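You operate a simulated robot arm through the tools that you are given. There is no shell and no other tool.

Carry out the task below with a simulated robot arm. There is one attempt and no reset: what you move stays moved.

JOB
Put things in order on the top of the sample bench. At the end: the white eye wash bottle from the top of the sample bench stands where the white valve motor stood; the yellow cable cap from the top of the sample bench stands on top of the black tape measure; the beige key fob (marked "Shed") from the top of the sample bench stands on top of the black rubber block; the white valve motor from the top of the sample bench stands on top of the beige wood packer block; whatever was shut is shut again. Leave all else as you found it, and nothing knocked over.

It is judged by the outcome, as a careful person would: the job done as asked, and still so three seconds after it is handed in. It fails if anything else is knocked over, pushed out of place, dropped, spilled or broken. A push-on lid holds only when it is set on centred and level and pressed home; a screw cap is set on level and turned clockwise until tight.

ROBOT AND FRAMES
A 6-joint arm with a two-finger gripper, fixed in place. Base frame: the origin is at the foot of the arm, x ahead of it, y to its left, z up; the work surface is at about z = 0. Readings come in mm, degrees, newtons and seconds.
With the tool pointing down near the work surface it reaches from about 180 to 480 mm from the base axis. Its first joint turns from -66.0 to 66.0 degrees. Payload 1.76 kg.
The tool frame sits at the grasp point between the pads (the TCP): z along the fingers, y along the line on which they close. The tips reach 29 mm beyond it. The gripper opens to 82 mm; its body begins 58 mm behind the TCP.
Orientation is told as [roll, pitch, yaw] about the base's x, y, z axes, in that order, counted from this pose: with the fingers straight down and closing along the base's y, the tool's x points along the base's -x, its y along +y and its z along -z.

CONTROLS
- The arm moves only by the tool move_arm. Its argument "deltas" is a list of rows, each a list of 2 entries, a list of its own where there are three numbers: the shift along the base's x, y, z in mm, then the turn, a rotation vector about the base's x, y, z in degrees. In form: [[[x, y, z], [wx, wy, wz]], ...]. A call has 1 to 20 rows; each row shifts and turns the commanded pose from where the row before left it. "fingers" is the closure, from 0 (fully open) to 1 (shut), set as the call begins (left out, the last holds). Rows are played at 5 a second. More than 50 mm and 8.6 degrees between two rows, or a gripper value outside its range, and nothing of the call is played. A pose out of reach is approached as far as the arm can. The call stops where the force on the tool passes 40 N (or 10 N more than at its start, if that is more) or the arm is blocked; 0.2 s more then pass. Each finger travels about 203.5 mm/s and halts on what it meets, pressing with about 34 N; the grip force reading is that of the motor and also rises with nothing between the fingers. The clock runs only during rows and for 0.2 s after the last one: add rows that do not move to give the fingers time. It gives the time, the measured TCP pose, the force on the tool (base axes), the opening and the grip force at its end, in the units of the frame above (readings bear some noise), with the torque about the TCP (base axes, N m) and any sound that the robot's microphone picked up, and new pictures: "show" is both (left out), scene, wrist or none.
- Cameras (640 x 400 px; columns grow to the right, rows downward): "scene" is fixed at [68.3, 348.8, 417.8]; the picture's right is [-0.60, -0.80, 0.00], its down [-0.51, 0.38, -0.77] and it looks along [0.62, -0.46, -0.63] (base axes); focal length 214 px, centre (320, 200). "wrist" rides on the gripper at [79, 4, -90] in the tool frame; the picture's right is [-0.05, 1.00, 0.00], its down [-0.71, -0.04, -0.71] and it looks along [-0.71, -0.04, 0.71] (tool axes); focal length 256 px, centre (320, 200). There is no depth. A picture from a camera that has moved, and an enlarged one, comes with that camera's place and axes in the base frame and with its lens.
- zoom(camera, box): a new picture of the part [left, top, right, bottom] of that camera's present view, enlarged. No time passes.
- hand_in(): hands the job in; it is judged then, once.

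Places have to be worked out from the pictures, the camera data and where the tool is seen. Open the gripper and draw the arm clear of the work before you hand the job in, unless the task says otherwise.

The tools are called as a command line: name --argument value ..., lists and objects as JSON in quotes. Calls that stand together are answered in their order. move_arm: Moves the arm, as the interface text tells. Its arguments: {"type":"object","properties":{"deltas":{"type":"array","items":{"type":"array"}},"fingers":{"type":"number"},"show":{"type":"string","enum":["both","scene","wrist","none"]}},"required":["deltas"]} The other tools are called the same way: zoom (camera, box) takes an enlarged picture of a part of a camera's view; hand_in () hands the job in.

At the start:

```text
time_s: 0.0
eef_pos: [351.2, 18.6, 236.0]
orientation: [-0.1, 0.0, -0.1]
contact_force: [0.0, -0.7, 0.5]
moment: [-0.01, 0.01, -0.02]
gripper_width: 81.9
gripper_force: 0.0
```

scene: 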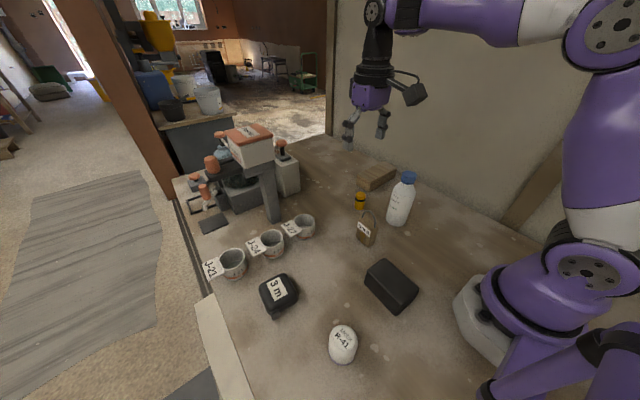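
wrist: 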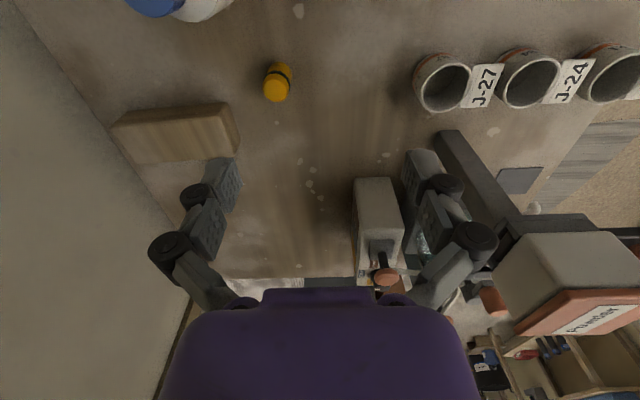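

I see the bench with the white bottle, yellow cap, key fob, wood block, black rubber block, tape measure and white egg-shaped thing (valve motor, R-41?). I zoom in to identify everything before moving.

zoom --camera "scene" --box '[320, 150, 440, 260]'

zoom --camera "scene" --box '[240, 240, 440, 380]'

zoom --camera "scene" --box '[170, 110, 330, 290]'

zoom --camera "wrist" --box '[100, 0, 340, 180]'

```text
3.64 times, centred on (380, 205) of scene
camera zoom: at [68.3, 348.8, 417.8], right [-0.6, -0.8, 0.0], down [-0.51, 0.38, -0.77], along [0.62, -0.46, -0.63], focal length 780 px, centre (102, 182)
```

zoom: 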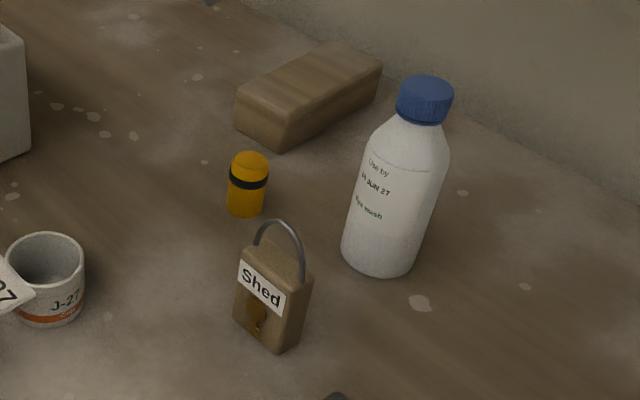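

```text
2.86 times, centred on (340, 310) of scene
camera zoom: at [68.3, 348.8, 417.8], right [-0.6, -0.8, 0.0], down [-0.51, 0.38, -0.77], along [0.62, -0.46, -0.63], focal length 613 px, centre (263, -114)
```

zoom: 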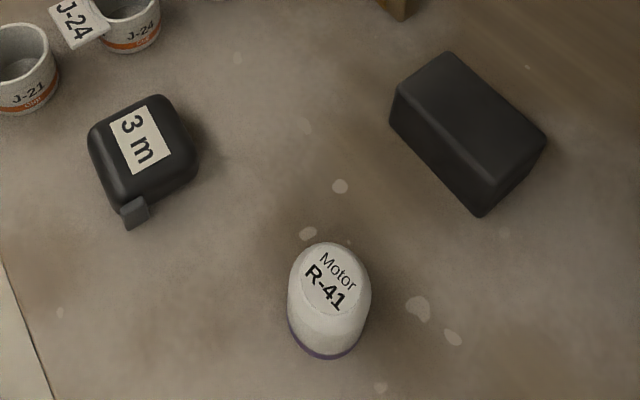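

```text
2.22 times, centred on (250, 200) of scene
camera zoom: at [68.3, 348.8, 417.8], right [-0.6, -0.8, 0.0], down [-0.51, 0.38, -0.77], along [0.62, -0.46, -0.63], focal length 477 px, centre (476, 200)
```

zoom: 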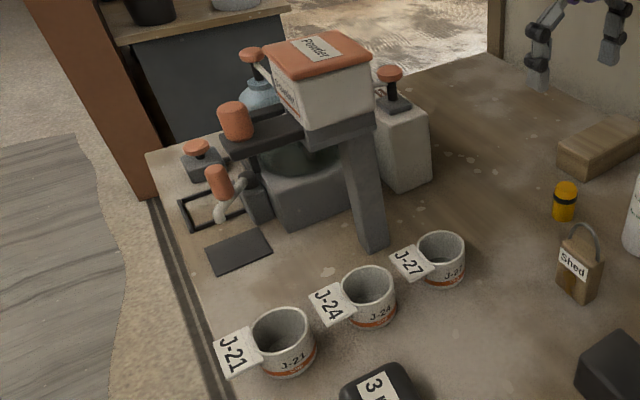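

```text
2.22 times, centred on (220, 90) of wrist
camera zoom: at [271.5, 24.2, 325.2], right [0.05, 1.0, 0.0], down [0.71, -0.04, 0.71], along [0.71, -0.04, -0.71], focal length 569 px, centre (542, 444)
```

zoom: 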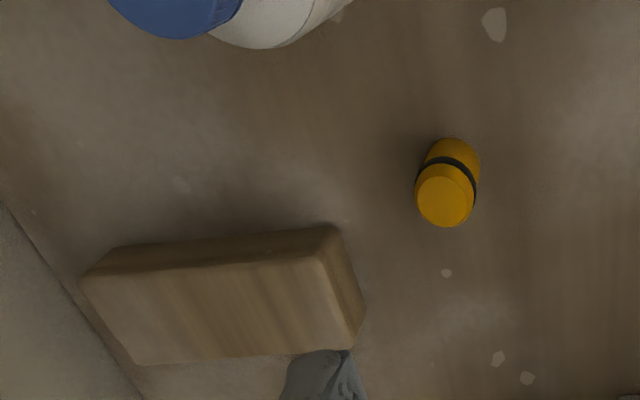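

The zooms identify the motor (R-41, at about (139, 251)), the bottle (about (286, -77)), the yellow cap (about (382, -30)), the Shed fob (about (277, 50)), the wood block (around y -100 to -245, x 412 to 468), the rubber block (about (166, 101)) and the tape (about (274, 292)). I raise the arm and move it left at height to survey with the wrist camera.

move_arm --deltas '[[[0, 0, 20], [0, 0, 0]], [[-10, 10, 20], [0, 0, 0]], [[-20, 25, 10], [0, 0, 0]], [[-25, 25, 0], [0, 0, 0]], [[-25, 25, 0], [0, 0, 0]], [[-25, 25, 0], [0, 0, 0]], [[-15, 15, 0], [0, 0, 0]], [[0, 0, 0], [0, 0, 0]]]' --fingers 0

```text
time_s: 1.8
eef_pos: [229.7, 144.4, 287.2]
orientation: [0.0, 0.0, 0.0]
contact_force: [-0.4, 0.4, -0.7]
moment: [-0.01, 0.01, 0.01]
gripper_width: 82.2
gripper_force: 0.1
camera wrist: at [151.5, 149.2, 375.6], right [0.05, 1.0, 0.0], down [0.71, -0.04, 0.71], along [0.71, -0.04, -0.71], focal length 256 px, centre (320, 200)
```

scene: 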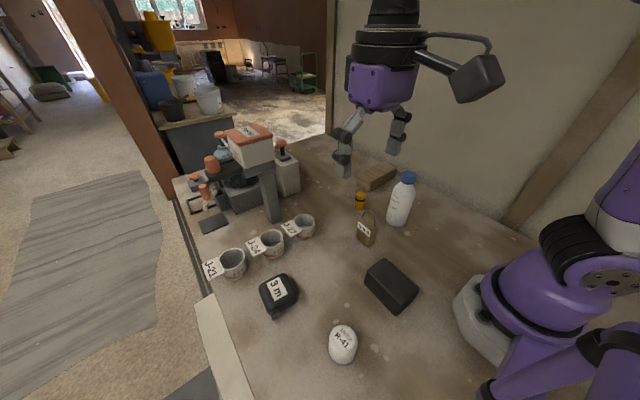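
wrist: 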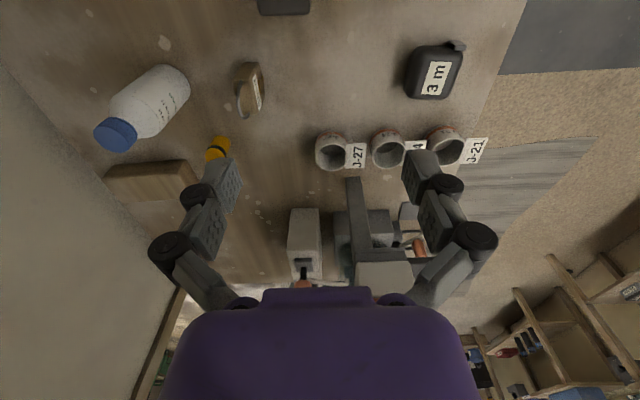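

The near items (motor, rubber block) lie at the top edge of the wrist picture or beyond it. I tilt the tool back by about 30° at height so the wrist camera looks nearly straight down at the motor and the rubber block.

move_arm --deltas '[[[0, 0, 5], [0, 8, 0]], [[0, 0, 5], [0, 8, 0]], [[0, 0, 0], [0, 8, 0]], [[0, 0, 0], [0, 6, 0]], [[0, 0, 0], [0, 0, 0]]]'

```text
time_s: 3.0
eef_pos: [213.5, 135.7, 252.0]
orientation: [0.1, 29.9, 0.1]
contact_force: [0.8, 0.9, 0.6]
moment: [0.01, 0.03, -0.02]
gripper_width: 82.1
gripper_force: 0.0
out of reach, approached as far as the arm can: row 3, 4
camera wrist: at [190.3, 139.9, 368.5], right [0.05, 1.0, -0.03], down [0.96, -0.04, 0.26], along [0.26, -0.04, -0.97], focal length 256 px, centre (320, 200)
```

scene: 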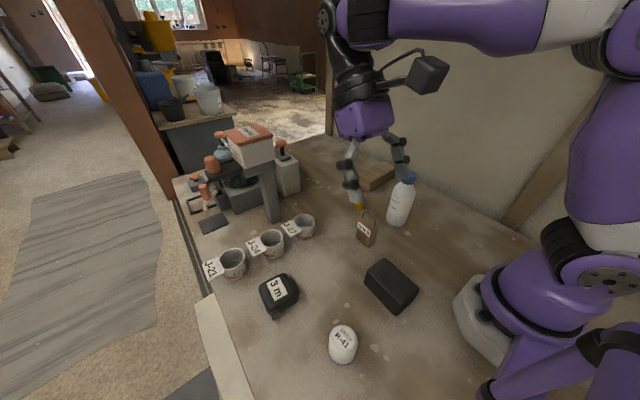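
wrist: 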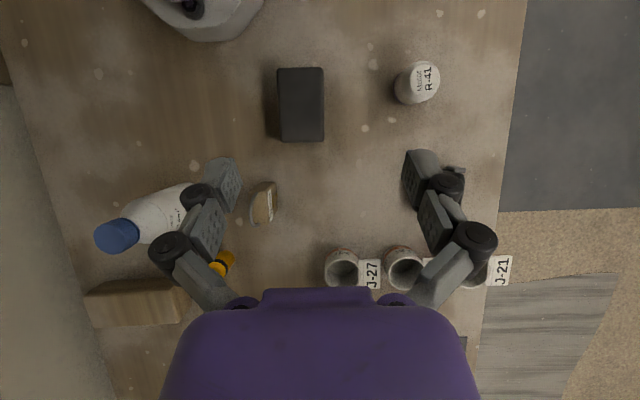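

The tilted view shows everything well. I zoom in on the rubber block, motor, fob and the others to measure them.

zoom --camera "wrist" --box '[260, 40, 460, 160]'

zoom --camera "wrist" --box '[80, 160, 300, 340]'

zoom --camera "scene" --box '[300, 310, 390, 380]'

zoom --camera "scene" --box '[240, 250, 330, 330]'

```text
3.20 times, centred on (360, 100) of wrist
camera zoom: at [190.3, 139.9, 368.5], right [0.05, 1.0, -0.03], down [0.96, -0.04, 0.26], along [0.26, -0.04, -0.97], focal length 819 px, centre (192, 520)
```

zoom: 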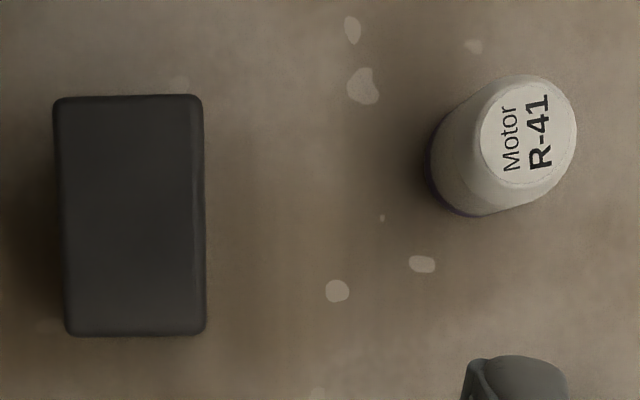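

```text
2.22 times, centred on (190, 250) of wrist
camera zoom: at [190.3, 139.9, 368.5], right [0.05, 1.0, -0.03], down [0.96, -0.04, 0.26], along [0.26, -0.04, -0.97], focal length 569 px, centre (609, 89)
```

zoom: 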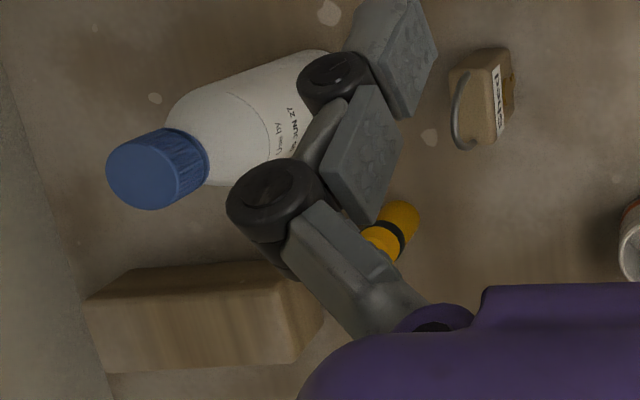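

```text
5.71 times, centred on (345, 345) of scene
camera zoom: at [68.4, 348.8, 417.8], right [-0.6, -0.8, 0.0], down [-0.51, 0.38, -0.77], along [0.62, -0.46, -0.63], focal length 1226 px, centre (177, -629)
```

zoom: 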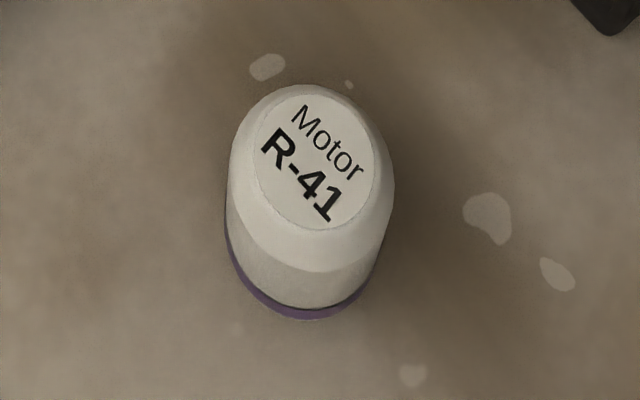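

```text
5.00 times, centred on (285, 290) of scene
camera zoom: at [68.4, 348.8, 417.8], right [-0.6, -0.8, 0.0], down [-0.51, 0.38, -0.77], along [0.62, -0.46, -0.63], focal length 1072 px, centre (495, -250)
```

zoom: 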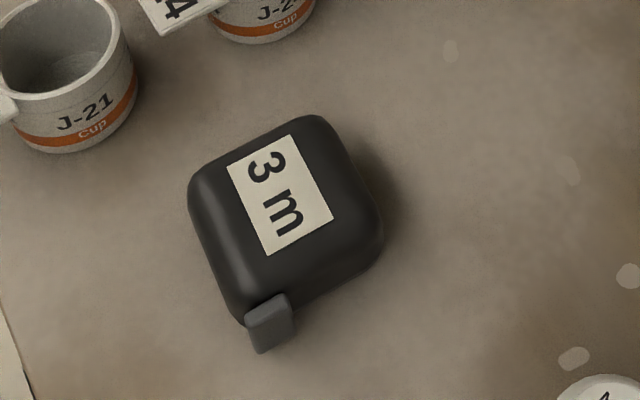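

The motor stands at about (140, 250), is about 58 mm tall and roughly 45 mm across. I level the tool again and check where the commanded pose is.

move_arm --deltas '[[[0, 0, 0], [0, -8, 0]], [[0, 0, 0], [0, -8, 0]], [[0, 0, 0], [0, -8, 0]], [[0, 0, 0], [0, -6, 0]], [[0, 0, 0], [0, 0, 0]]]' --show "none"

```text
time_s: 4.2
eef_pos: [216.3, 137.2, 264.5]
orientation: [-0.2, 0.0, 0.0]
contact_force: [-0.2, 0.6, 0.1]
moment: [0.0, 0.03, -0.02]
gripper_width: 82.2
gripper_force: 0.0
out of reach, approached as far as the arm can: row 4
```

Level again at (216, 137, 265). I now travel to above the motor at about z 130.

move_arm --deltas '[[[-15, 23, -22], [0, 0, 0]], [[-15, 23, -22], [0, 0, 0]], [[-15, 23, -22], [0, 0, 0]], [[-15, 23, -22], [0, 0, 0]], [[-16, 21, -26], [0, 0, 0]], [[0, 0, 0], [0, 0, 0]]]'

```text
time_s: 5.6
eef_pos: [189.0, 263.6, 237.6]
orientation: [-0.2, 0.1, -0.1]
contact_force: [-0.6, 0.9, -0.3]
moment: [0.01, 0.0, 0.03]
gripper_width: 81.9
gripper_force: 0.0
out of reach, approached as far as the arm can: row 1, 2, 3, 4, 5
camera wrist: at [109.3, 268.1, 327.3], right [0.05, 1.0, 0.0], down [0.71, -0.04, 0.71], along [0.7, -0.04, -0.71], focal length 256 px, centre (320, 200)
```

scene: 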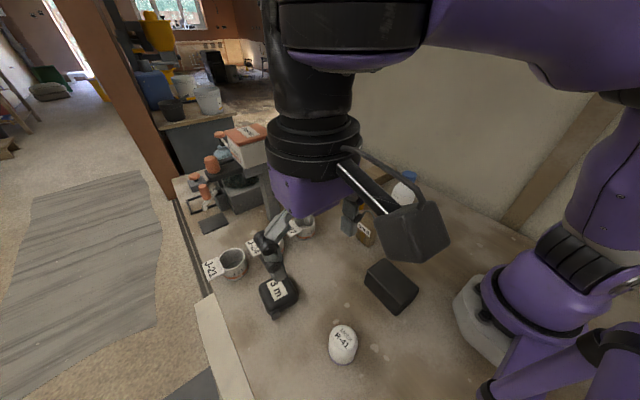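
wrist: 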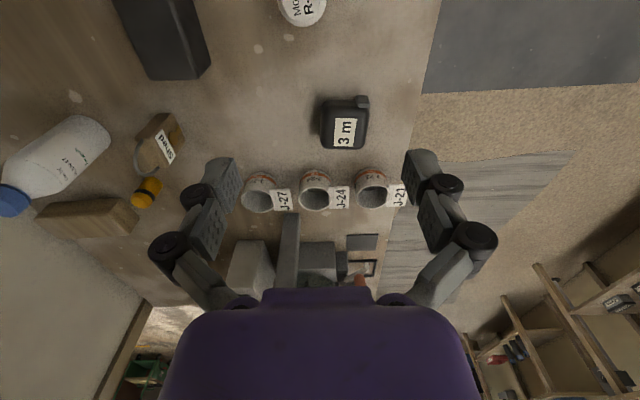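

The arm can't get that close in at that height, so I drop lower first and then move in toward the motor.

move_arm --deltas '[[[0, 0, -25], [0, 0, 0]], [[0, 0, -25], [0, 0, 0]], [[-5, -2, -25], [0, 0, 0]], [[-10, -3, -25], [0, 0, 0]], [[-15, -4, 0], [0, 0, 0]], [[-19, -5, 0], [0, 0, 0]], [[0, 0, 0], [0, 0, 0]]]'

```text
time_s: 7.2
eef_pos: [200.6, 288.2, 220.4]
orientation: [-0.1, 0.1, 0.1]
contact_force: [-0.4, -0.7, -1.1]
moment: [0.0, -0.01, 0.0]
gripper_width: 82.2
gripper_force: 0.1
out of reach, approached as far as the arm can: row 1, 2, 3, 4, 5, 6
camera wrist: at [121.5, 292.6, 308.8], right [0.05, 1.0, 0.0], down [0.71, -0.04, 0.71], along [0.7, -0.04, -0.71], focal length 256 px, centre (320, 200)
```

scene: 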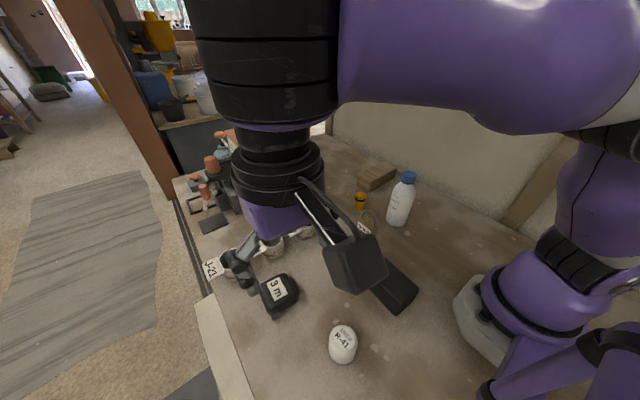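
wrist: 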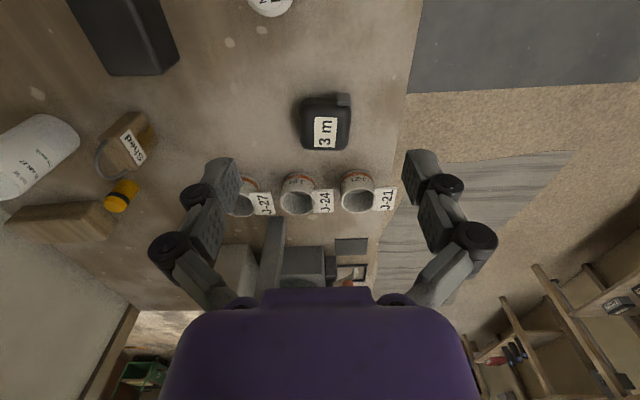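

The arm slid outward again at about 55° of azimuth, which suggests a wrist or yaw limit. I turn the tool yaw with the arm (about +24°), then try a small inward and downward move as a test.

move_arm --deltas '[[[0, 0, 0], [0, 0, 8]], [[0, 0, 0], [0, 0, 8]], [[0, 0, 0], [0, 0, 8]], [[-10, 0, -20], [0, 0, 0]], [[-10, 0, -20], [0, 0, 0]], [[0, 0, 0], [0, 0, 0]]]' --show "none"

```text
time_s: 8.6
eef_pos: [207.3, 301.6, 206.8]
orientation: [-0.1, 0.1, 24.0]
contact_force: [0.1, -0.2, -0.5]
moment: [0.02, -0.01, 0.0]
gripper_width: 82.2
gripper_force: 0.0
out of reach, approached as far as the arm can: row 4, 5
```

Yaw turns freely but the same limit remains. I test whether it is an azimuth limit by moving to a slightly smaller azimuth and descending.

move_arm --deltas '[[[15, -11, 0], [0, 0, 0]], [[15, -11, 0], [0, 0, 0]], [[0, 0, -20], [0, 0, 0]], [[0, 0, -20], [0, 0, 0]], [[0, 0, 0], [0, 0, 0]]]' --show "none"

```text
time_s: 9.8
eef_pos: [250.5, 294.8, 183.5]
orientation: [0.0, 0.3, 24.0]
contact_force: [0.1, -0.1, 0.2]
moment: [0.02, -0.03, 0.02]
gripper_width: 82.2
gripper_force: 0.0
out of reach, approached as far as the arm can: row 3, 4
```

The blocked points lie on a circle, so one joint seems to be sitting at a limit, possibly since the tilted view. I take a picture to see the arm's configuration.

move_arm --deltas '[[[0, 0, 0], [0, 0, 0]]]' --show "scene"

```text
time_s: 10.2
eef_pos: [250.4, 294.6, 184.5]
orientation: [-0.1, 0.2, 24.0]
contact_force: [-1.2, -0.5, -0.3]
moment: [-0.02, 0.03, -0.01]
gripper_width: 81.8
gripper_force: 0.1
```

scene: 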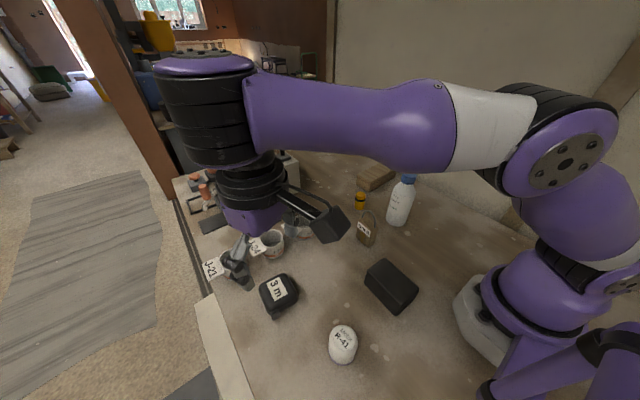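

The forearm is roughly horizontal and something (probably the wrist pitch) is at its limit. I go back up to the start pose region, where motion was free, and test a descent there.

move_arm --deltas '[[[0, 0, 25], [0, 0, 0]], [[0, 0, 25], [0, 0, 0]], [[5, -10, 20], [0, 0, 0]], [[12, -30, 0], [0, 0, -4]], [[14, -35, 0], [0, 0, -4]], [[14, -40, 0], [0, 0, -4]], [[14, -40, 0], [0, 0, -4]], [[14, -40, 0], [0, 0, -4]], [[14, -40, 0], [0, 0, -4]], [[13, -41, -10], [0, 0, 0]], [[0, 0, -10], [0, 0, 0]], [[0, 0, 0], [0, 0, 0]]]' --show "scene"

```text
time_s: 12.8
eef_pos: [351.8, 21.2, 223.4]
orientation: [0.0, 0.0, 0.0]
contact_force: [0.5, 0.5, -0.1]
moment: [0.01, -0.01, 0.01]
gripper_width: 81.9
gripper_force: 0.0
out of reach, approached as far as the arm can: row 2
```

scene: 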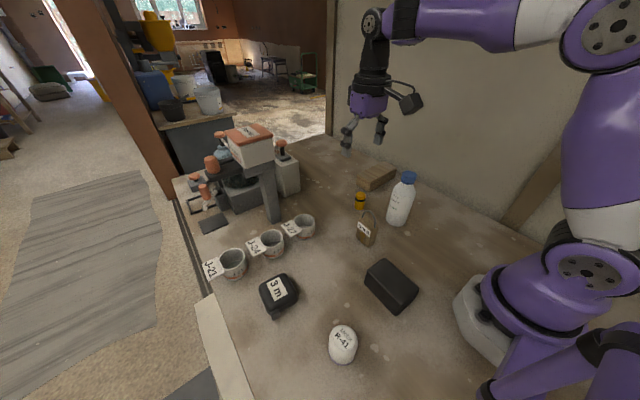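

Back at the start-like pose. I try a straight descent here of about 70 mm, staying above all objects.

move_arm --deltas '[[[0, 0, -25], [0, 0, 0]], [[0, 0, -25], [0, 0, 0]], [[0, 0, -20], [0, 0, 0]], [[0, 0, 0], [0, 0, 0]]]' --show "scene"

```text
time_s: 13.8
eef_pos: [352.4, 21.4, 153.1]
orientation: [0.0, 0.0, 0.0]
contact_force: [0.0, -0.4, 0.3]
moment: [0.03, 0.0, 0.01]
gripper_width: 82.4
gripper_force: 0.1
```

scene: 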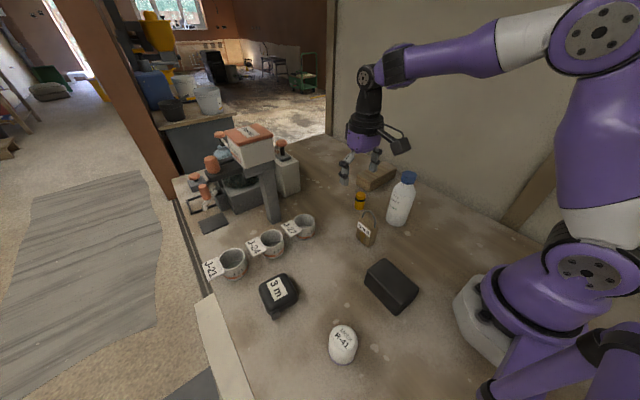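

Descent works here, so the earlier trouble came from another joint. I now stay low (z≈150), swing toward the motor in an arc with the yaw following the azimuth, and watch for limits.

move_arm --deltas '[[[-15, 20, 0], [0, 0, 4]], [[-15, 20, 0], [0, 0, 4]], [[-15, 20, 0], [0, 0, 4]], [[-15, 20, 0], [0, 0, 4]], [[-15, 20, 0], [0, 0, 4]], [[0, 0, 0], [0, 0, 0]]]' --show "none"

move_arm --deltas '[[[-15, 15, 0], [0, 0, 4]], [[-15, 15, 0], [0, 0, 4]], [[-15, 15, 0], [0, 0, 4]], [[0, 0, 0], [0, 0, 0]]]' --show "scene"

```text
time_s: 15.2
eef_pos: [276.2, 122.0, 153.6]
orientation: [0.0, 0.0, 20.0]
contact_force: [0.3, -0.5, -1.0]
moment: [0.0, 0.0, -0.02]
gripper_width: 82.3
gripper_force: 0.1
```

```text
time_s: 16.2
eef_pos: [231.6, 166.3, 152.7]
orientation: [0.0, 0.0, 32.0]
contact_force: [-0.5, 0.4, -0.7]
moment: [0.0, 0.0, -0.03]
gripper_width: 82.0
gripper_force: 0.1
```

scene: 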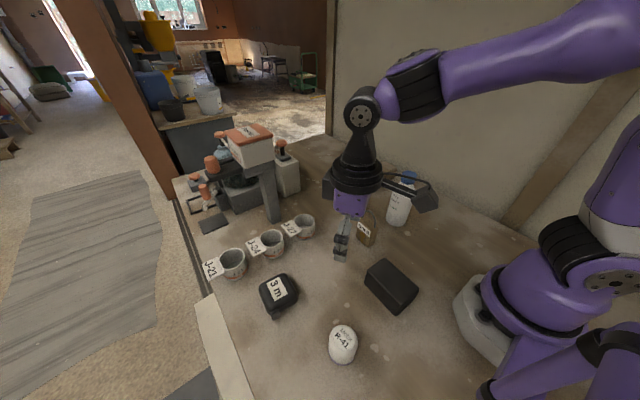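

Motion is free in this configuration. I continue the arc toward the motor, still at z≈150.

move_arm --deltas '[[[-15, 15, 0], [0, 0, 4]], [[-15, 15, 0], [0, 0, 4]], [[-15, 14, 0], [0, 0, 4]], [[0, 0, 0], [0, 0, 0]]]' --show "none"

move_arm --deltas '[[[-15, 13, 0], [0, 0, 3]], [[-15, 13, 0], [0, 0, 3]], [[-15, 13, 0], [0, 0, 3]], [[0, 0, 0], [0, 0, 0]]]' --show "both"

```text
time_s: 17.2
eef_pos: [186.1, 209.3, 152.7]
orientation: [0.0, -0.1, 44.0]
contact_force: [-0.5, -0.1, 0.0]
moment: [-0.01, -0.03, 0.02]
gripper_width: 82.1
gripper_force: 0.0
```

```text
time_s: 18.2
eef_pos: [140.5, 248.3, 153.0]
orientation: [0.0, 0.0, 53.1]
contact_force: [0.5, -1.1, 0.4]
moment: [0.01, -0.01, 0.02]
gripper_width: 81.9
gripper_force: 0.0
camera wrist: at [90.5, 187.8, 241.5], right [-0.77, 0.64, 0.0], down [0.46, 0.54, 0.71], along [0.46, 0.54, -0.71], focal length 256 px, centre (320, 200)
```

scene: 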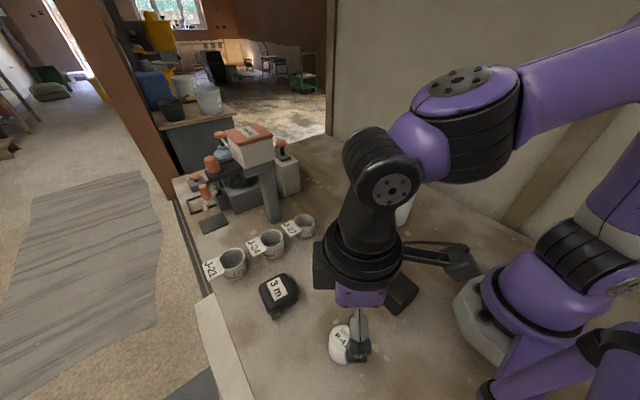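
wrist: 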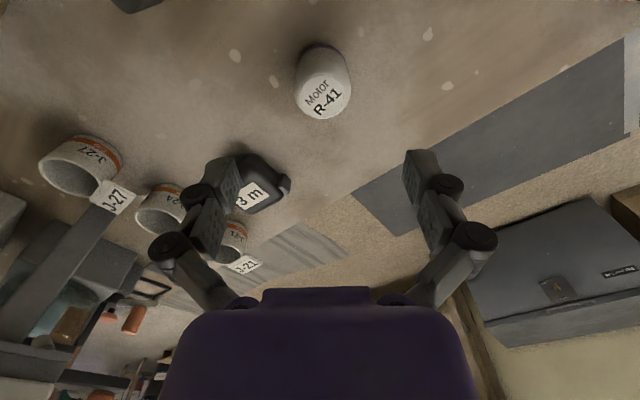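

I'm at (140.5, 248.3, 153) directly above the motor with no limit problem. I zoom in to check the motor's centring between the fingers.

zoom --camera "wrist" --box '[260, 20, 390, 140]'

zoom --camera "scene" --box '[300, 300, 400, 380]'

```text
3.33 times, centred on (325, 80) of wrist
camera zoom: at [90.5, 187.8, 241.5], right [-0.77, 0.64, 0.0], down [0.46, 0.54, 0.71], along [0.46, 0.54, -0.71], focal length 853 px, centre (303, 600)
```

zoom: 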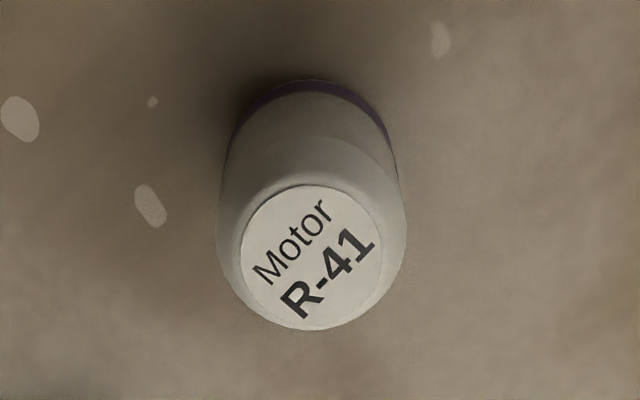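

```text
5.00 times, centred on (350, 340) of scene
camera zoom: at [68.3, 348.8, 417.8], right [-0.6, -0.8, 0.0], down [-0.51, 0.38, -0.77], along [0.62, -0.46, -0.63], focal length 1072 px, centre (170, -500)
```

zoom: 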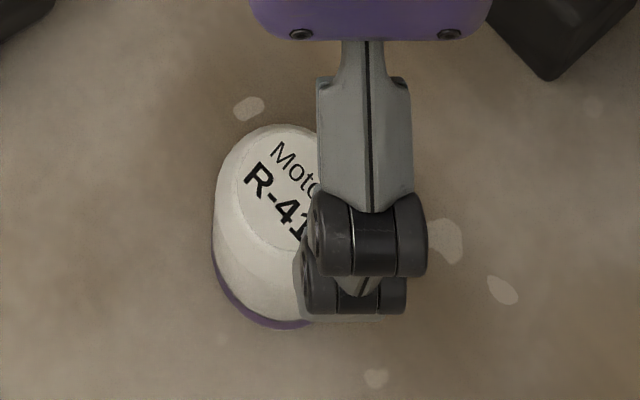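

The motor is centred within ~2 mm of the TCP (I judge its base at about (139, 249.5)). I descend to z≈34 with open fingers.

move_arm --deltas '[[[-0.5, 0.5, -25], [0, 0, 0]], [[0, 0, -25], [0, 0, 0]], [[0, 0, -25], [0, 0, 0]], [[0, 0, -20], [0, 0, 0]], [[0, 0, -15], [0, 0, 0]], [[0, 0, -9], [0, 0, 0]], [[0, 0, 0], [0, 0, 0]]]' --fingers 0

```text
time_s: 19.8
eef_pos: [141.1, 249.2, 33.4]
orientation: [0.1, 0.0, 53.0]
contact_force: [0.3, 0.1, 1.3]
moment: [-0.01, 0.01, -0.01]
gripper_width: 82.1
gripper_force: 0.1
camera wrist: at [90.4, 188.4, 122.4], right [-0.77, 0.64, 0.0], down [0.46, 0.54, 0.71], along [0.46, 0.54, -0.71], focal length 256 px, centre (320, 200)
```

scene: 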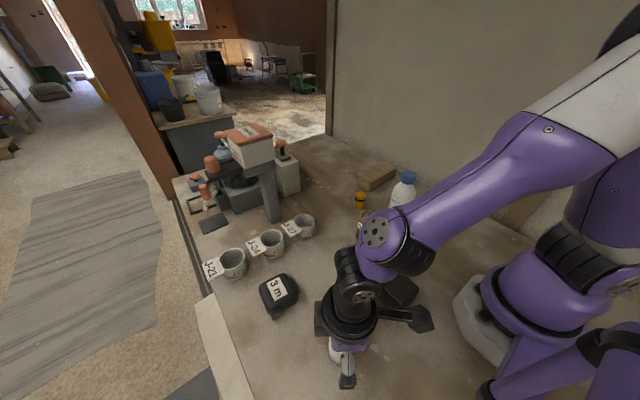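
wrist: 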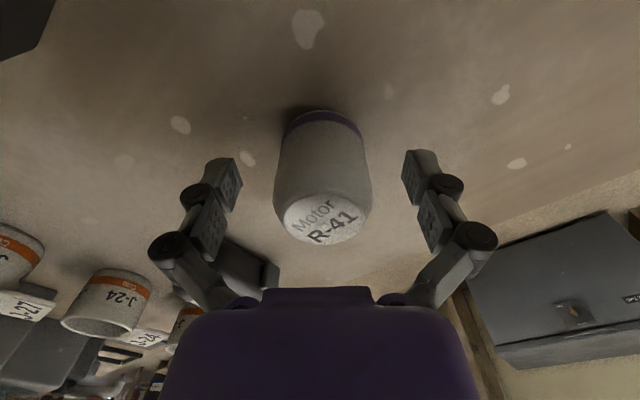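

The fingers straddle the motor and nothing is touching. I close the gripper and wait.

move_arm --deltas '[[[0, 0, 0], [0, 0, 0]], [[0, 0, 0], [0, 0, 0]], [[0, 0, 0], [0, 0, 0]], [[0, 0, 0], [0, 0, 0]]]' --fingers 1 --show "wrist"

```text
time_s: 20.8
eef_pos: [141.1, 250.0, 34.6]
orientation: [0.1, -0.1, 53.0]
contact_force: [-0.3, 1.2, 16.4]
moment: [-0.08, -0.13, -0.01]
gripper_width: 41.6
gripper_force: 34.1
camera wrist: at [90.6, 188.6, 122.8], right [-0.77, 0.64, 0.0], down [0.45, 0.54, 0.71], along [0.46, 0.54, -0.71], focal length 256 px, centre (320, 200)
```

wrist: 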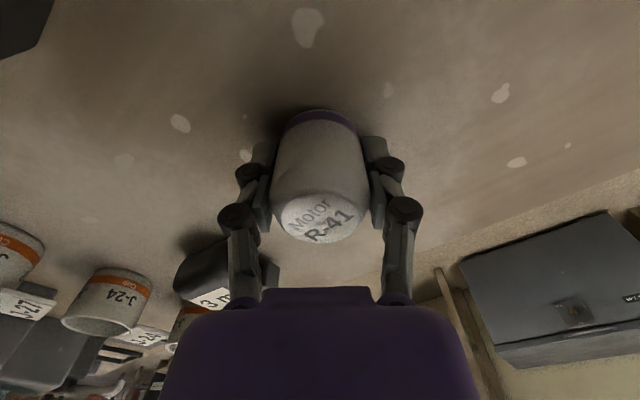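

The grip is firm (41.6 mm wide, 34 N), with some upward push on the tool. I lift gently and check.

move_arm --deltas '[[[0, 0, 3], [0, 0, 0]], [[0, 0, 7], [0, 0, 0]], [[0, 0, 15], [0, 0, 0]], [[0, 0, 15], [0, 0, 0]], [[0, 0, 0], [0, 0, 0]]]' --show "both"

```text
time_s: 22.0
eef_pos: [143.4, 249.9, 73.8]
orientation: [0.0, 0.0, 52.9]
contact_force: [-0.3, 0.1, -0.2]
moment: [-0.01, 0.03, -0.01]
gripper_width: 41.5
gripper_force: 33.6
camera wrist: at [91.2, 188.6, 162.5], right [-0.77, 0.64, 0.0], down [0.46, 0.54, 0.71], along [0.46, 0.54, -0.71], focal length 256 px, centre (320, 200)
```

scene: 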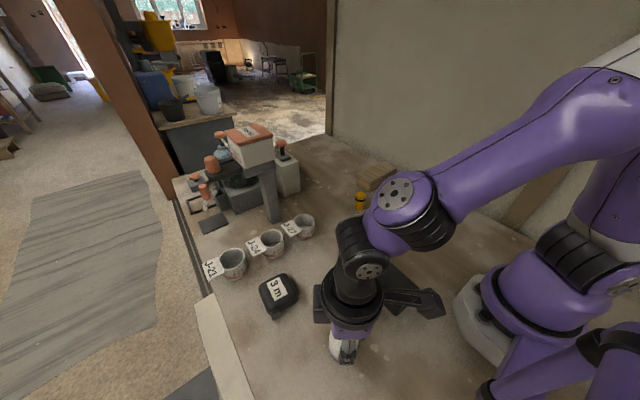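
wrist: 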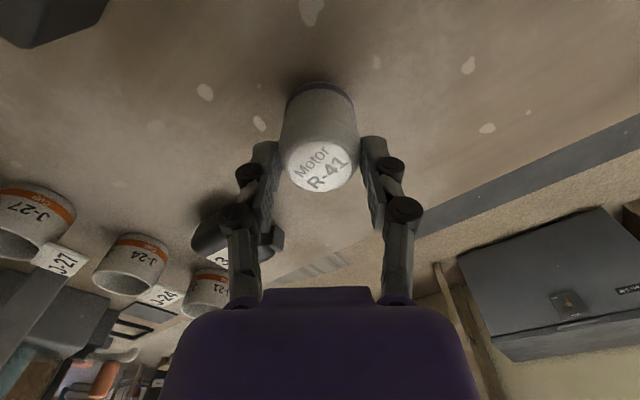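

The motor looks lower relative to the fingers now, so it may have slipped. I zoom in to see.

zoom --camera "wrist" --box '[220, 60, 420, 260]'

zoom --camera "scene" --box '[300, 290, 400, 380]'

```text
2.00 times, centred on (320, 160) of wrist
camera zoom: at [91.2, 188.6, 162.5], right [-0.77, 0.64, 0.0], down [0.46, 0.54, 0.71], along [0.46, 0.54, -0.71], focal length 512 px, centre (320, 280)
```

zoom: 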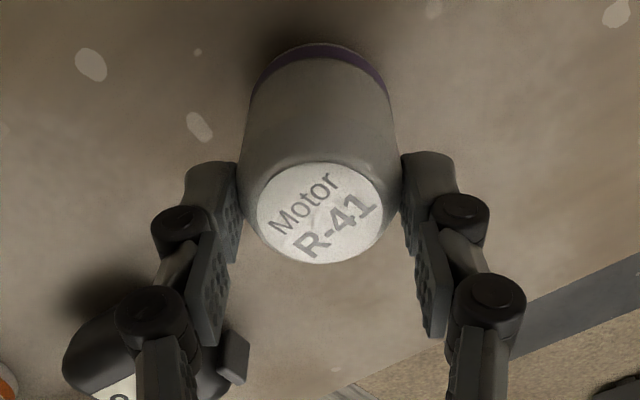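

```text
4.44 times, centred on (350, 335) of scene
camera zoom: at [68.3, 348.8, 417.7], right [-0.6, -0.8, 0.0], down [-0.51, 0.38, -0.77], along [0.62, -0.46, -0.63], focal length 953 px, centre (187, -400)
```

zoom: 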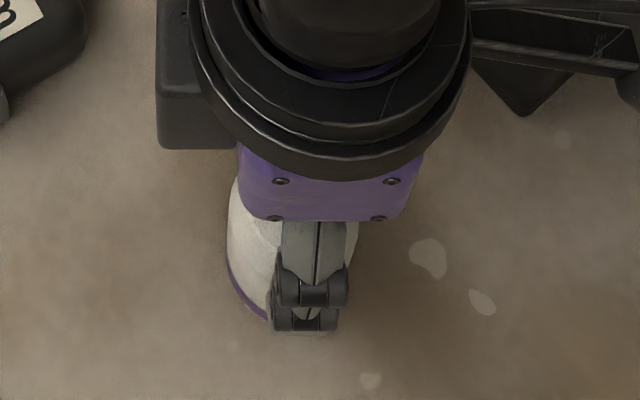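

The motor is still standing on the bench; the pads slid up its side during the lift. I open, go back down a little higher than before (z≈38, so the fingertips do not touch the bench), and regrip.

move_arm --deltas '[[[0, 0, 0], [0, 0, 0]], [[0, 0, 0], [0, 0, 0]], [[0, 0, 0], [0, 0, 0]]]' --fingers 0 --show "wrist"

```text
time_s: 22.8
eef_pos: [142.7, 249.1, 73.3]
orientation: [0.0, 0.0, 53.0]
contact_force: [-0.7, 0.2, -0.4]
moment: [0.0, 0.0, 0.04]
gripper_width: 82.2
gripper_force: 0.0
camera wrist: at [91.2, 188.6, 162.4], right [-0.77, 0.64, 0.0], down [0.46, 0.54, 0.71], along [0.46, 0.54, -0.71], focal length 256 px, centre (320, 200)
```

wrist: 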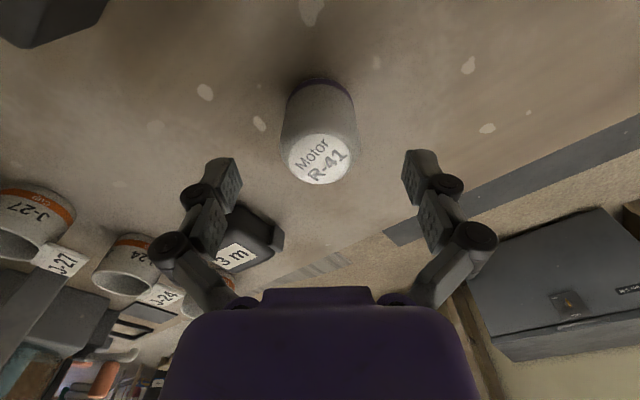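

The motor stands upright at the same spot. I descend to z≈37, regrip, and then lift in very small steps to read the force.

move_arm --deltas '[[[-1.5, 0, -15], [0, 0, 0]], [[-1, 0, -14], [0, 0, 0]], [[0, 0, -8], [0, 0, 0]], [[0, 0, 0], [0, 0, 0]]]' --fingers 0 --show "none"

move_arm --deltas '[[[0, 0, 0], [0, 0, 0]], [[0, 0, 0], [0, 0, 0]], [[0, 0, 0], [0, 0, 0]], [[0, 0, 0], [0, 0, 0]], [[0, 0, 0], [0, 0, 0]], [[0, 0, 0], [0, 0, 0]]]' --fingers 1 --show "wrist"

```text
time_s: 23.8
eef_pos: [139.4, 249.0, 36.0]
orientation: [0.0, 0.0, 52.9]
contact_force: [0.5, 0.3, -0.8]
moment: [-0.01, 0.02, 0.01]
gripper_width: 82.1
gripper_force: 0.1
```

```text
time_s: 25.2
eef_pos: [138.7, 248.9, 36.4]
orientation: [0.0, -0.1, 53.1]
contact_force: [5.1, -1.0, 14.5]
moment: [0.04, -0.11, -0.02]
gripper_width: 41.7
gripper_force: 33.7
camera wrist: at [88.1, 188.8, 125.7], right [-0.77, 0.64, 0.0], down [0.45, 0.54, 0.71], along [0.46, 0.54, -0.71], focal length 256 px, centre (320, 200)
```

wrist: 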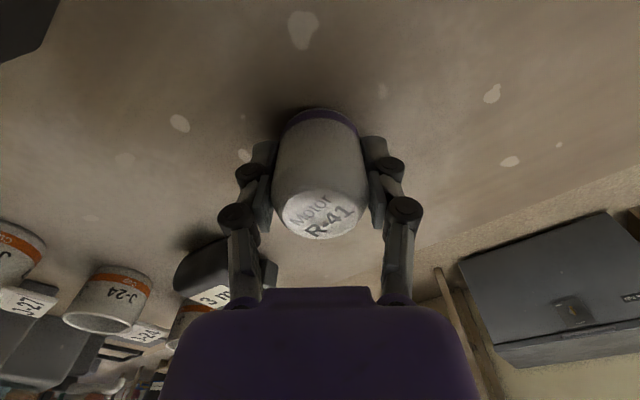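

Same grip, with the fingers' closing arc pressing the motor down. I lift by 1 mm steps to watch the force.

move_arm --deltas '[[[0, 0, 1], [0, 0, 0]], [[0, 0, 1], [0, 0, 0]], [[0, 0, 1], [0, 0, 0]], [[0, 0, 0], [0, 0, 0]]]' --show "none"

move_arm --deltas '[[[0, 0, 1], [0, 0, 0]], [[0, 0, 1], [0, 0, 0]], [[0, 0, 1], [0, 0, 0]], [[0, 0, 0], [0, 0, 0]]]' --show "wrist"

```text
time_s: 26.2
eef_pos: [139.0, 248.8, 39.6]
orientation: [0.0, 0.0, 53.1]
contact_force: [-0.6, -0.2, -1.5]
moment: [0.03, 0.05, -0.01]
gripper_width: 41.6
gripper_force: 33.8
```

```text
time_s: 27.2
eef_pos: [138.9, 249.7, 43.0]
orientation: [0.0, 0.0, 53.0]
contact_force: [-0.3, 0.4, -1.0]
moment: [-0.01, 0.01, 0.0]
gripper_width: 41.7
gripper_force: 33.6
camera wrist: at [88.5, 188.6, 131.7], right [-0.77, 0.64, 0.0], down [0.46, 0.54, 0.71], along [0.46, 0.54, -0.71], focal length 256 px, centre (320, 200)
```

wrist: 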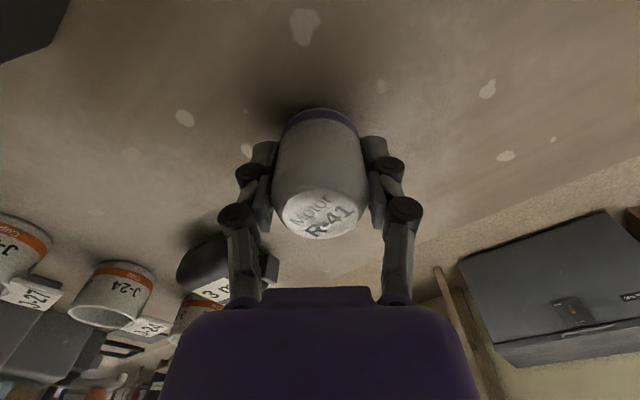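

Now the motor rises with the fingers (its image is fixed relative to the gripper). I keep lifting gently.

move_arm --deltas '[[[0, 0, 3], [0, 0, 0]], [[0, 0, 4], [0, 0, 0]], [[0, 0, 5], [0, 0, 0]], [[0, 0, 6], [0, 0, 0]], [[0, 0, 6], [0, 0, 0]], [[0, 0, 6], [0, 0, 0]], [[0, 0, 0], [0, 0, 0]]]' --show "wrist"

```text
time_s: 28.8
eef_pos: [139.0, 249.9, 72.6]
orientation: [0.0, 0.0, 53.0]
contact_force: [0.3, 0.7, -2.3]
moment: [0.0, 0.02, 0.01]
gripper_width: 41.6
gripper_force: 33.7
camera wrist: at [88.1, 188.7, 161.6], right [-0.77, 0.64, 0.0], down [0.46, 0.54, 0.71], along [0.46, 0.54, -0.71], focal length 256 px, centre (320, 200)
```

wrist: 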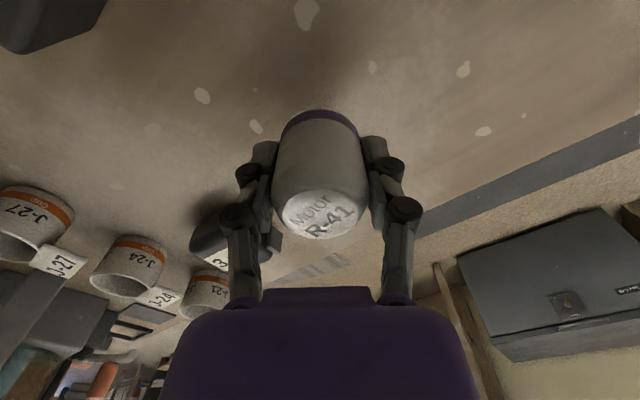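

The motor is held securely (bottom ≈36 mm up). I raise it smoothly to carry height.

move_arm --deltas '[[[0, 0, 5], [0, 0, 0]], [[0, 0, 8], [0, 0, 0]], [[0, 0, 10], [0, 0, 0]], [[0, 0, 12], [0, 0, 0]], [[0, 0, 12], [0, 0, 0]], [[0, 0, 12], [0, 0, 0]], [[0, 0, 10], [0, 0, 0]], [[0, 0, 7], [0, 0, 0]], [[0, 0, 4], [0, 0, 0]], [[0, 0, 0], [0, 0, 0]]]' --show "wrist"

```text
time_s: 31.0
eef_pos: [139.5, 249.7, 153.8]
orientation: [0.0, -0.1, 52.9]
contact_force: [0.6, -0.3, -0.6]
moment: [0.02, 0.0, 0.0]
gripper_width: 41.7
gripper_force: 33.9
camera wrist: at [88.5, 188.9, 241.9], right [-0.77, 0.64, 0.0], down [0.46, 0.54, 0.71], along [0.46, 0.54, -0.71], focal length 256 px, centre (320, 200)
```

wrist: 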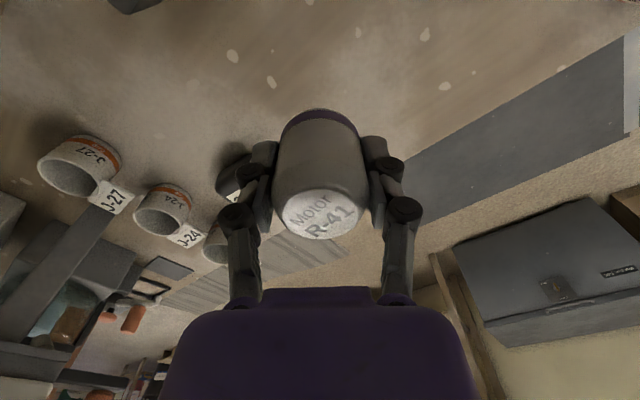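

Carried at z≈154. I now swing back along the known-free arc toward the front.

move_arm --deltas '[[[6, -5, 0], [0, 0, -1.5]], [[12, -10, 0], [0, 0, -3]], [[14, -13, 0], [0, 0, -3.5]], [[15, -14, 0], [0, 0, -4]], [[15, -14, 0], [0, 0, -4]], [[15, -15, 0], [0, 0, -4]], [[15, -15, 0], [0, 0, -4]], [[15, -18, 0], [0, 0, -4]], [[15, -20, 0], [0, 0, -4]], [[15, -20, 0], [0, 0, -4]], [[15, -20, 0], [0, 0, -4]], [[15, -20, 0], [0, 0, -4]], [[15, -20, 0], [0, 0, -4]], [[15, -15, 0], [0, 0, -3]], [[8, -8, 0], [0, 0, -2]], [[0, 0, 0], [0, 0, 0]]]' --show "both"

```text
time_s: 34.4
eef_pos: [344.5, 23.5, 151.5]
orientation: [-0.1, 0.0, -0.1]
contact_force: [0.3, 0.3, -1.5]
moment: [-0.01, 0.0, 0.0]
gripper_width: 41.4
gripper_force: 34.2
camera wrist: at [265.1, 27.0, 241.6], right [0.05, 1.0, 0.0], down [0.71, -0.04, 0.71], along [0.71, -0.04, -0.71], focal length 256 px, centre (320, 200)
```

scene: 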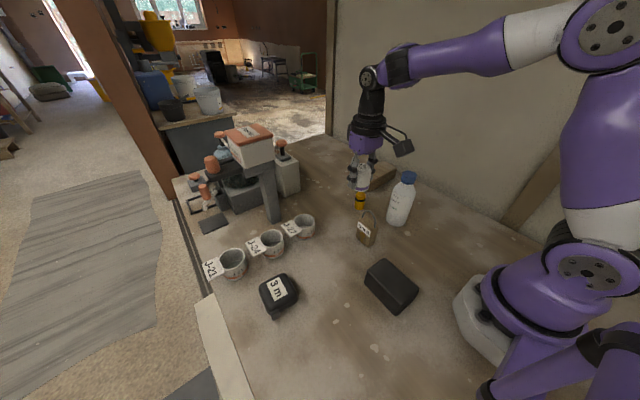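
wrist: 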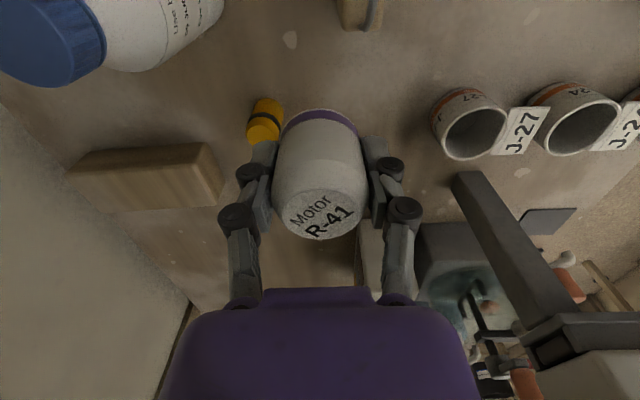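

The motor is still held firmly. I zoom in on the wood block and the cap from here to measure them precisely.

zoom --camera "wrist" --box '[40, 80, 300, 240]'

zoom --camera "scene" --box '[330, 140, 430, 220]'

```text
2.46 times, centred on (170, 160) of wrist
camera zoom: at [265.1, 27.0, 241.6], right [0.05, 1.0, 0.0], down [0.71, -0.04, 0.71], along [0.71, -0.04, -0.71], focal length 630 px, centre (689, 298)
```

zoom: 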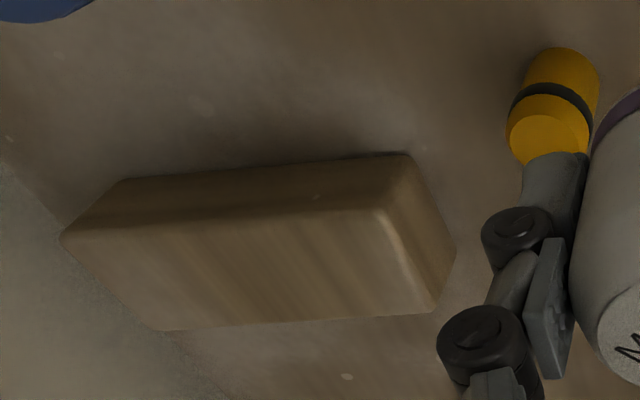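

```text
5.00 times, centred on (380, 180) of scene
camera zoom: at [68.4, 348.8, 417.8], right [-0.6, -0.8, 0.0], down [-0.51, 0.38, -0.77], along [0.62, -0.46, -0.63], focal length 1072 px, centre (20, 300)
```

zoom: 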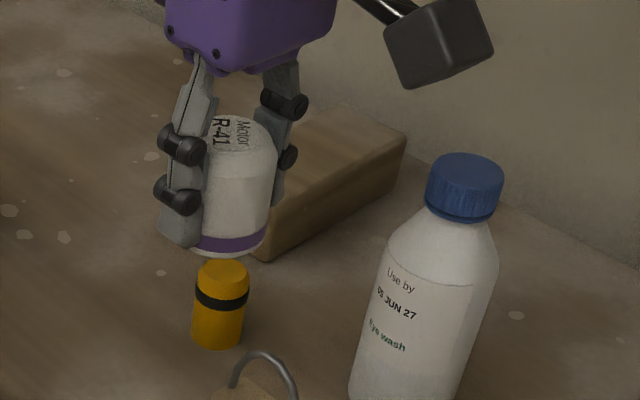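

The wood block spans about x 411–472, y −104 to −238, top at z≈39. I'll set the motor down at about (441, −145); moving over it at carry height now.

move_arm --deltas '[[[4, -7, 0], [0, 0, -0.7]], [[8, -14, 0], [0, 0, -1.4]], [[8, -14, 0], [0, 0, -1.4]], [[8, -14, 0], [0, 0, -1.4]], [[8, -14, 0], [0, 0, -1.4]], [[8, -14, 0], [0, 0, -1.4]], [[8, -14, 0], [0, 0, -1.4]], [[8, -14, 0], [0, 0, -1.4]], [[8, -14, 0], [0, 0, -1.4]], [[8, -14, 0], [0, 0, -1.4]], [[8, -14, 0], [0, 0, -1.4]], [[8, -14, 0], [0, 0, -1.4]], [[4.5, -7.5, 0], [0, 0, -0.7]], [[0, 0, 0], [0, 0, 0]]]' --show "both"

```text
time_s: 37.4
eef_pos: [438.4, -145.3, 151.7]
orientation: [0.0, -0.1, -16.8]
contact_force: [0.0, -0.2, -1.4]
moment: [0.01, -0.05, -0.02]
gripper_width: 41.6
gripper_force: 34.0
camera wrist: at [364.7, -118.5, 240.9], right [0.34, 0.94, 0.0], down [0.66, -0.24, 0.71], along [0.67, -0.24, -0.71], focal length 256 px, centre (320, 200)
```

scene: 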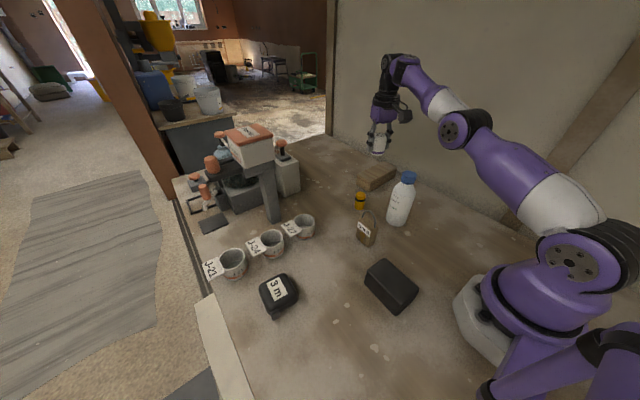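
wrist: 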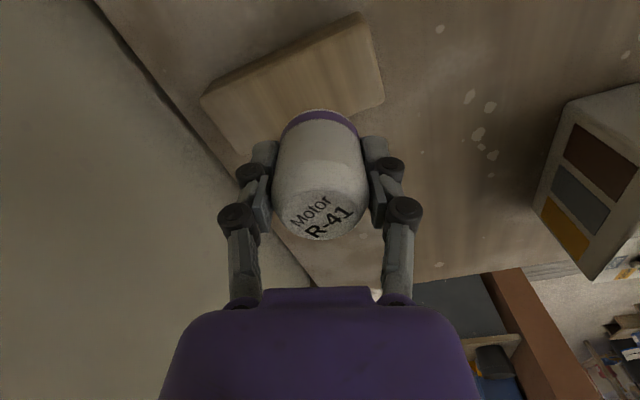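

Over the block. I zoom the wrist view to check where the motor will land relative to the block edges.

zoom --camera "wrist" --box '[180, 0, 420, 160]'

zoom --camera "scene" --box '[330, 110, 430, 220]'

```text
2.50 times, centred on (300, 80) of wrist
camera zoom: at [364.7, -118.5, 240.9], right [0.34, 0.94, 0.0], down [0.66, -0.24, 0.71], along [0.67, -0.24, -0.71], focal length 640 px, centre (370, 500)
```

zoom: 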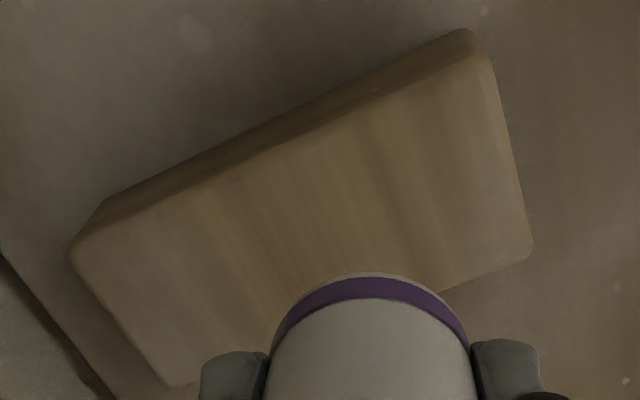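

```text
3.64 times, centred on (380, 165) of scene
camera zoom: at [68.4, 348.8, 417.8], right [-0.6, -0.8, 0.0], down [-0.51, 0.38, -0.77], along [0.62, -0.46, -0.63], focal length 780 px, centre (102, 327)
```

zoom: 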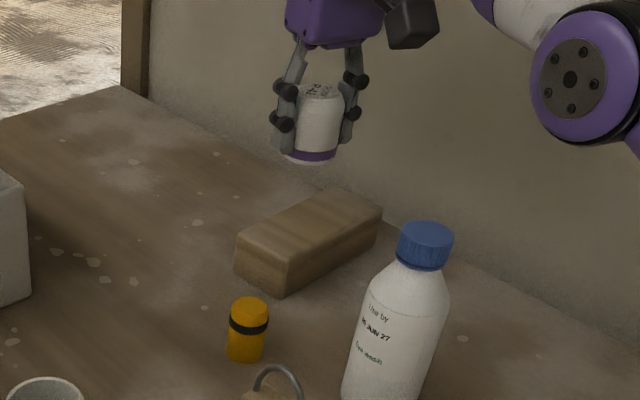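

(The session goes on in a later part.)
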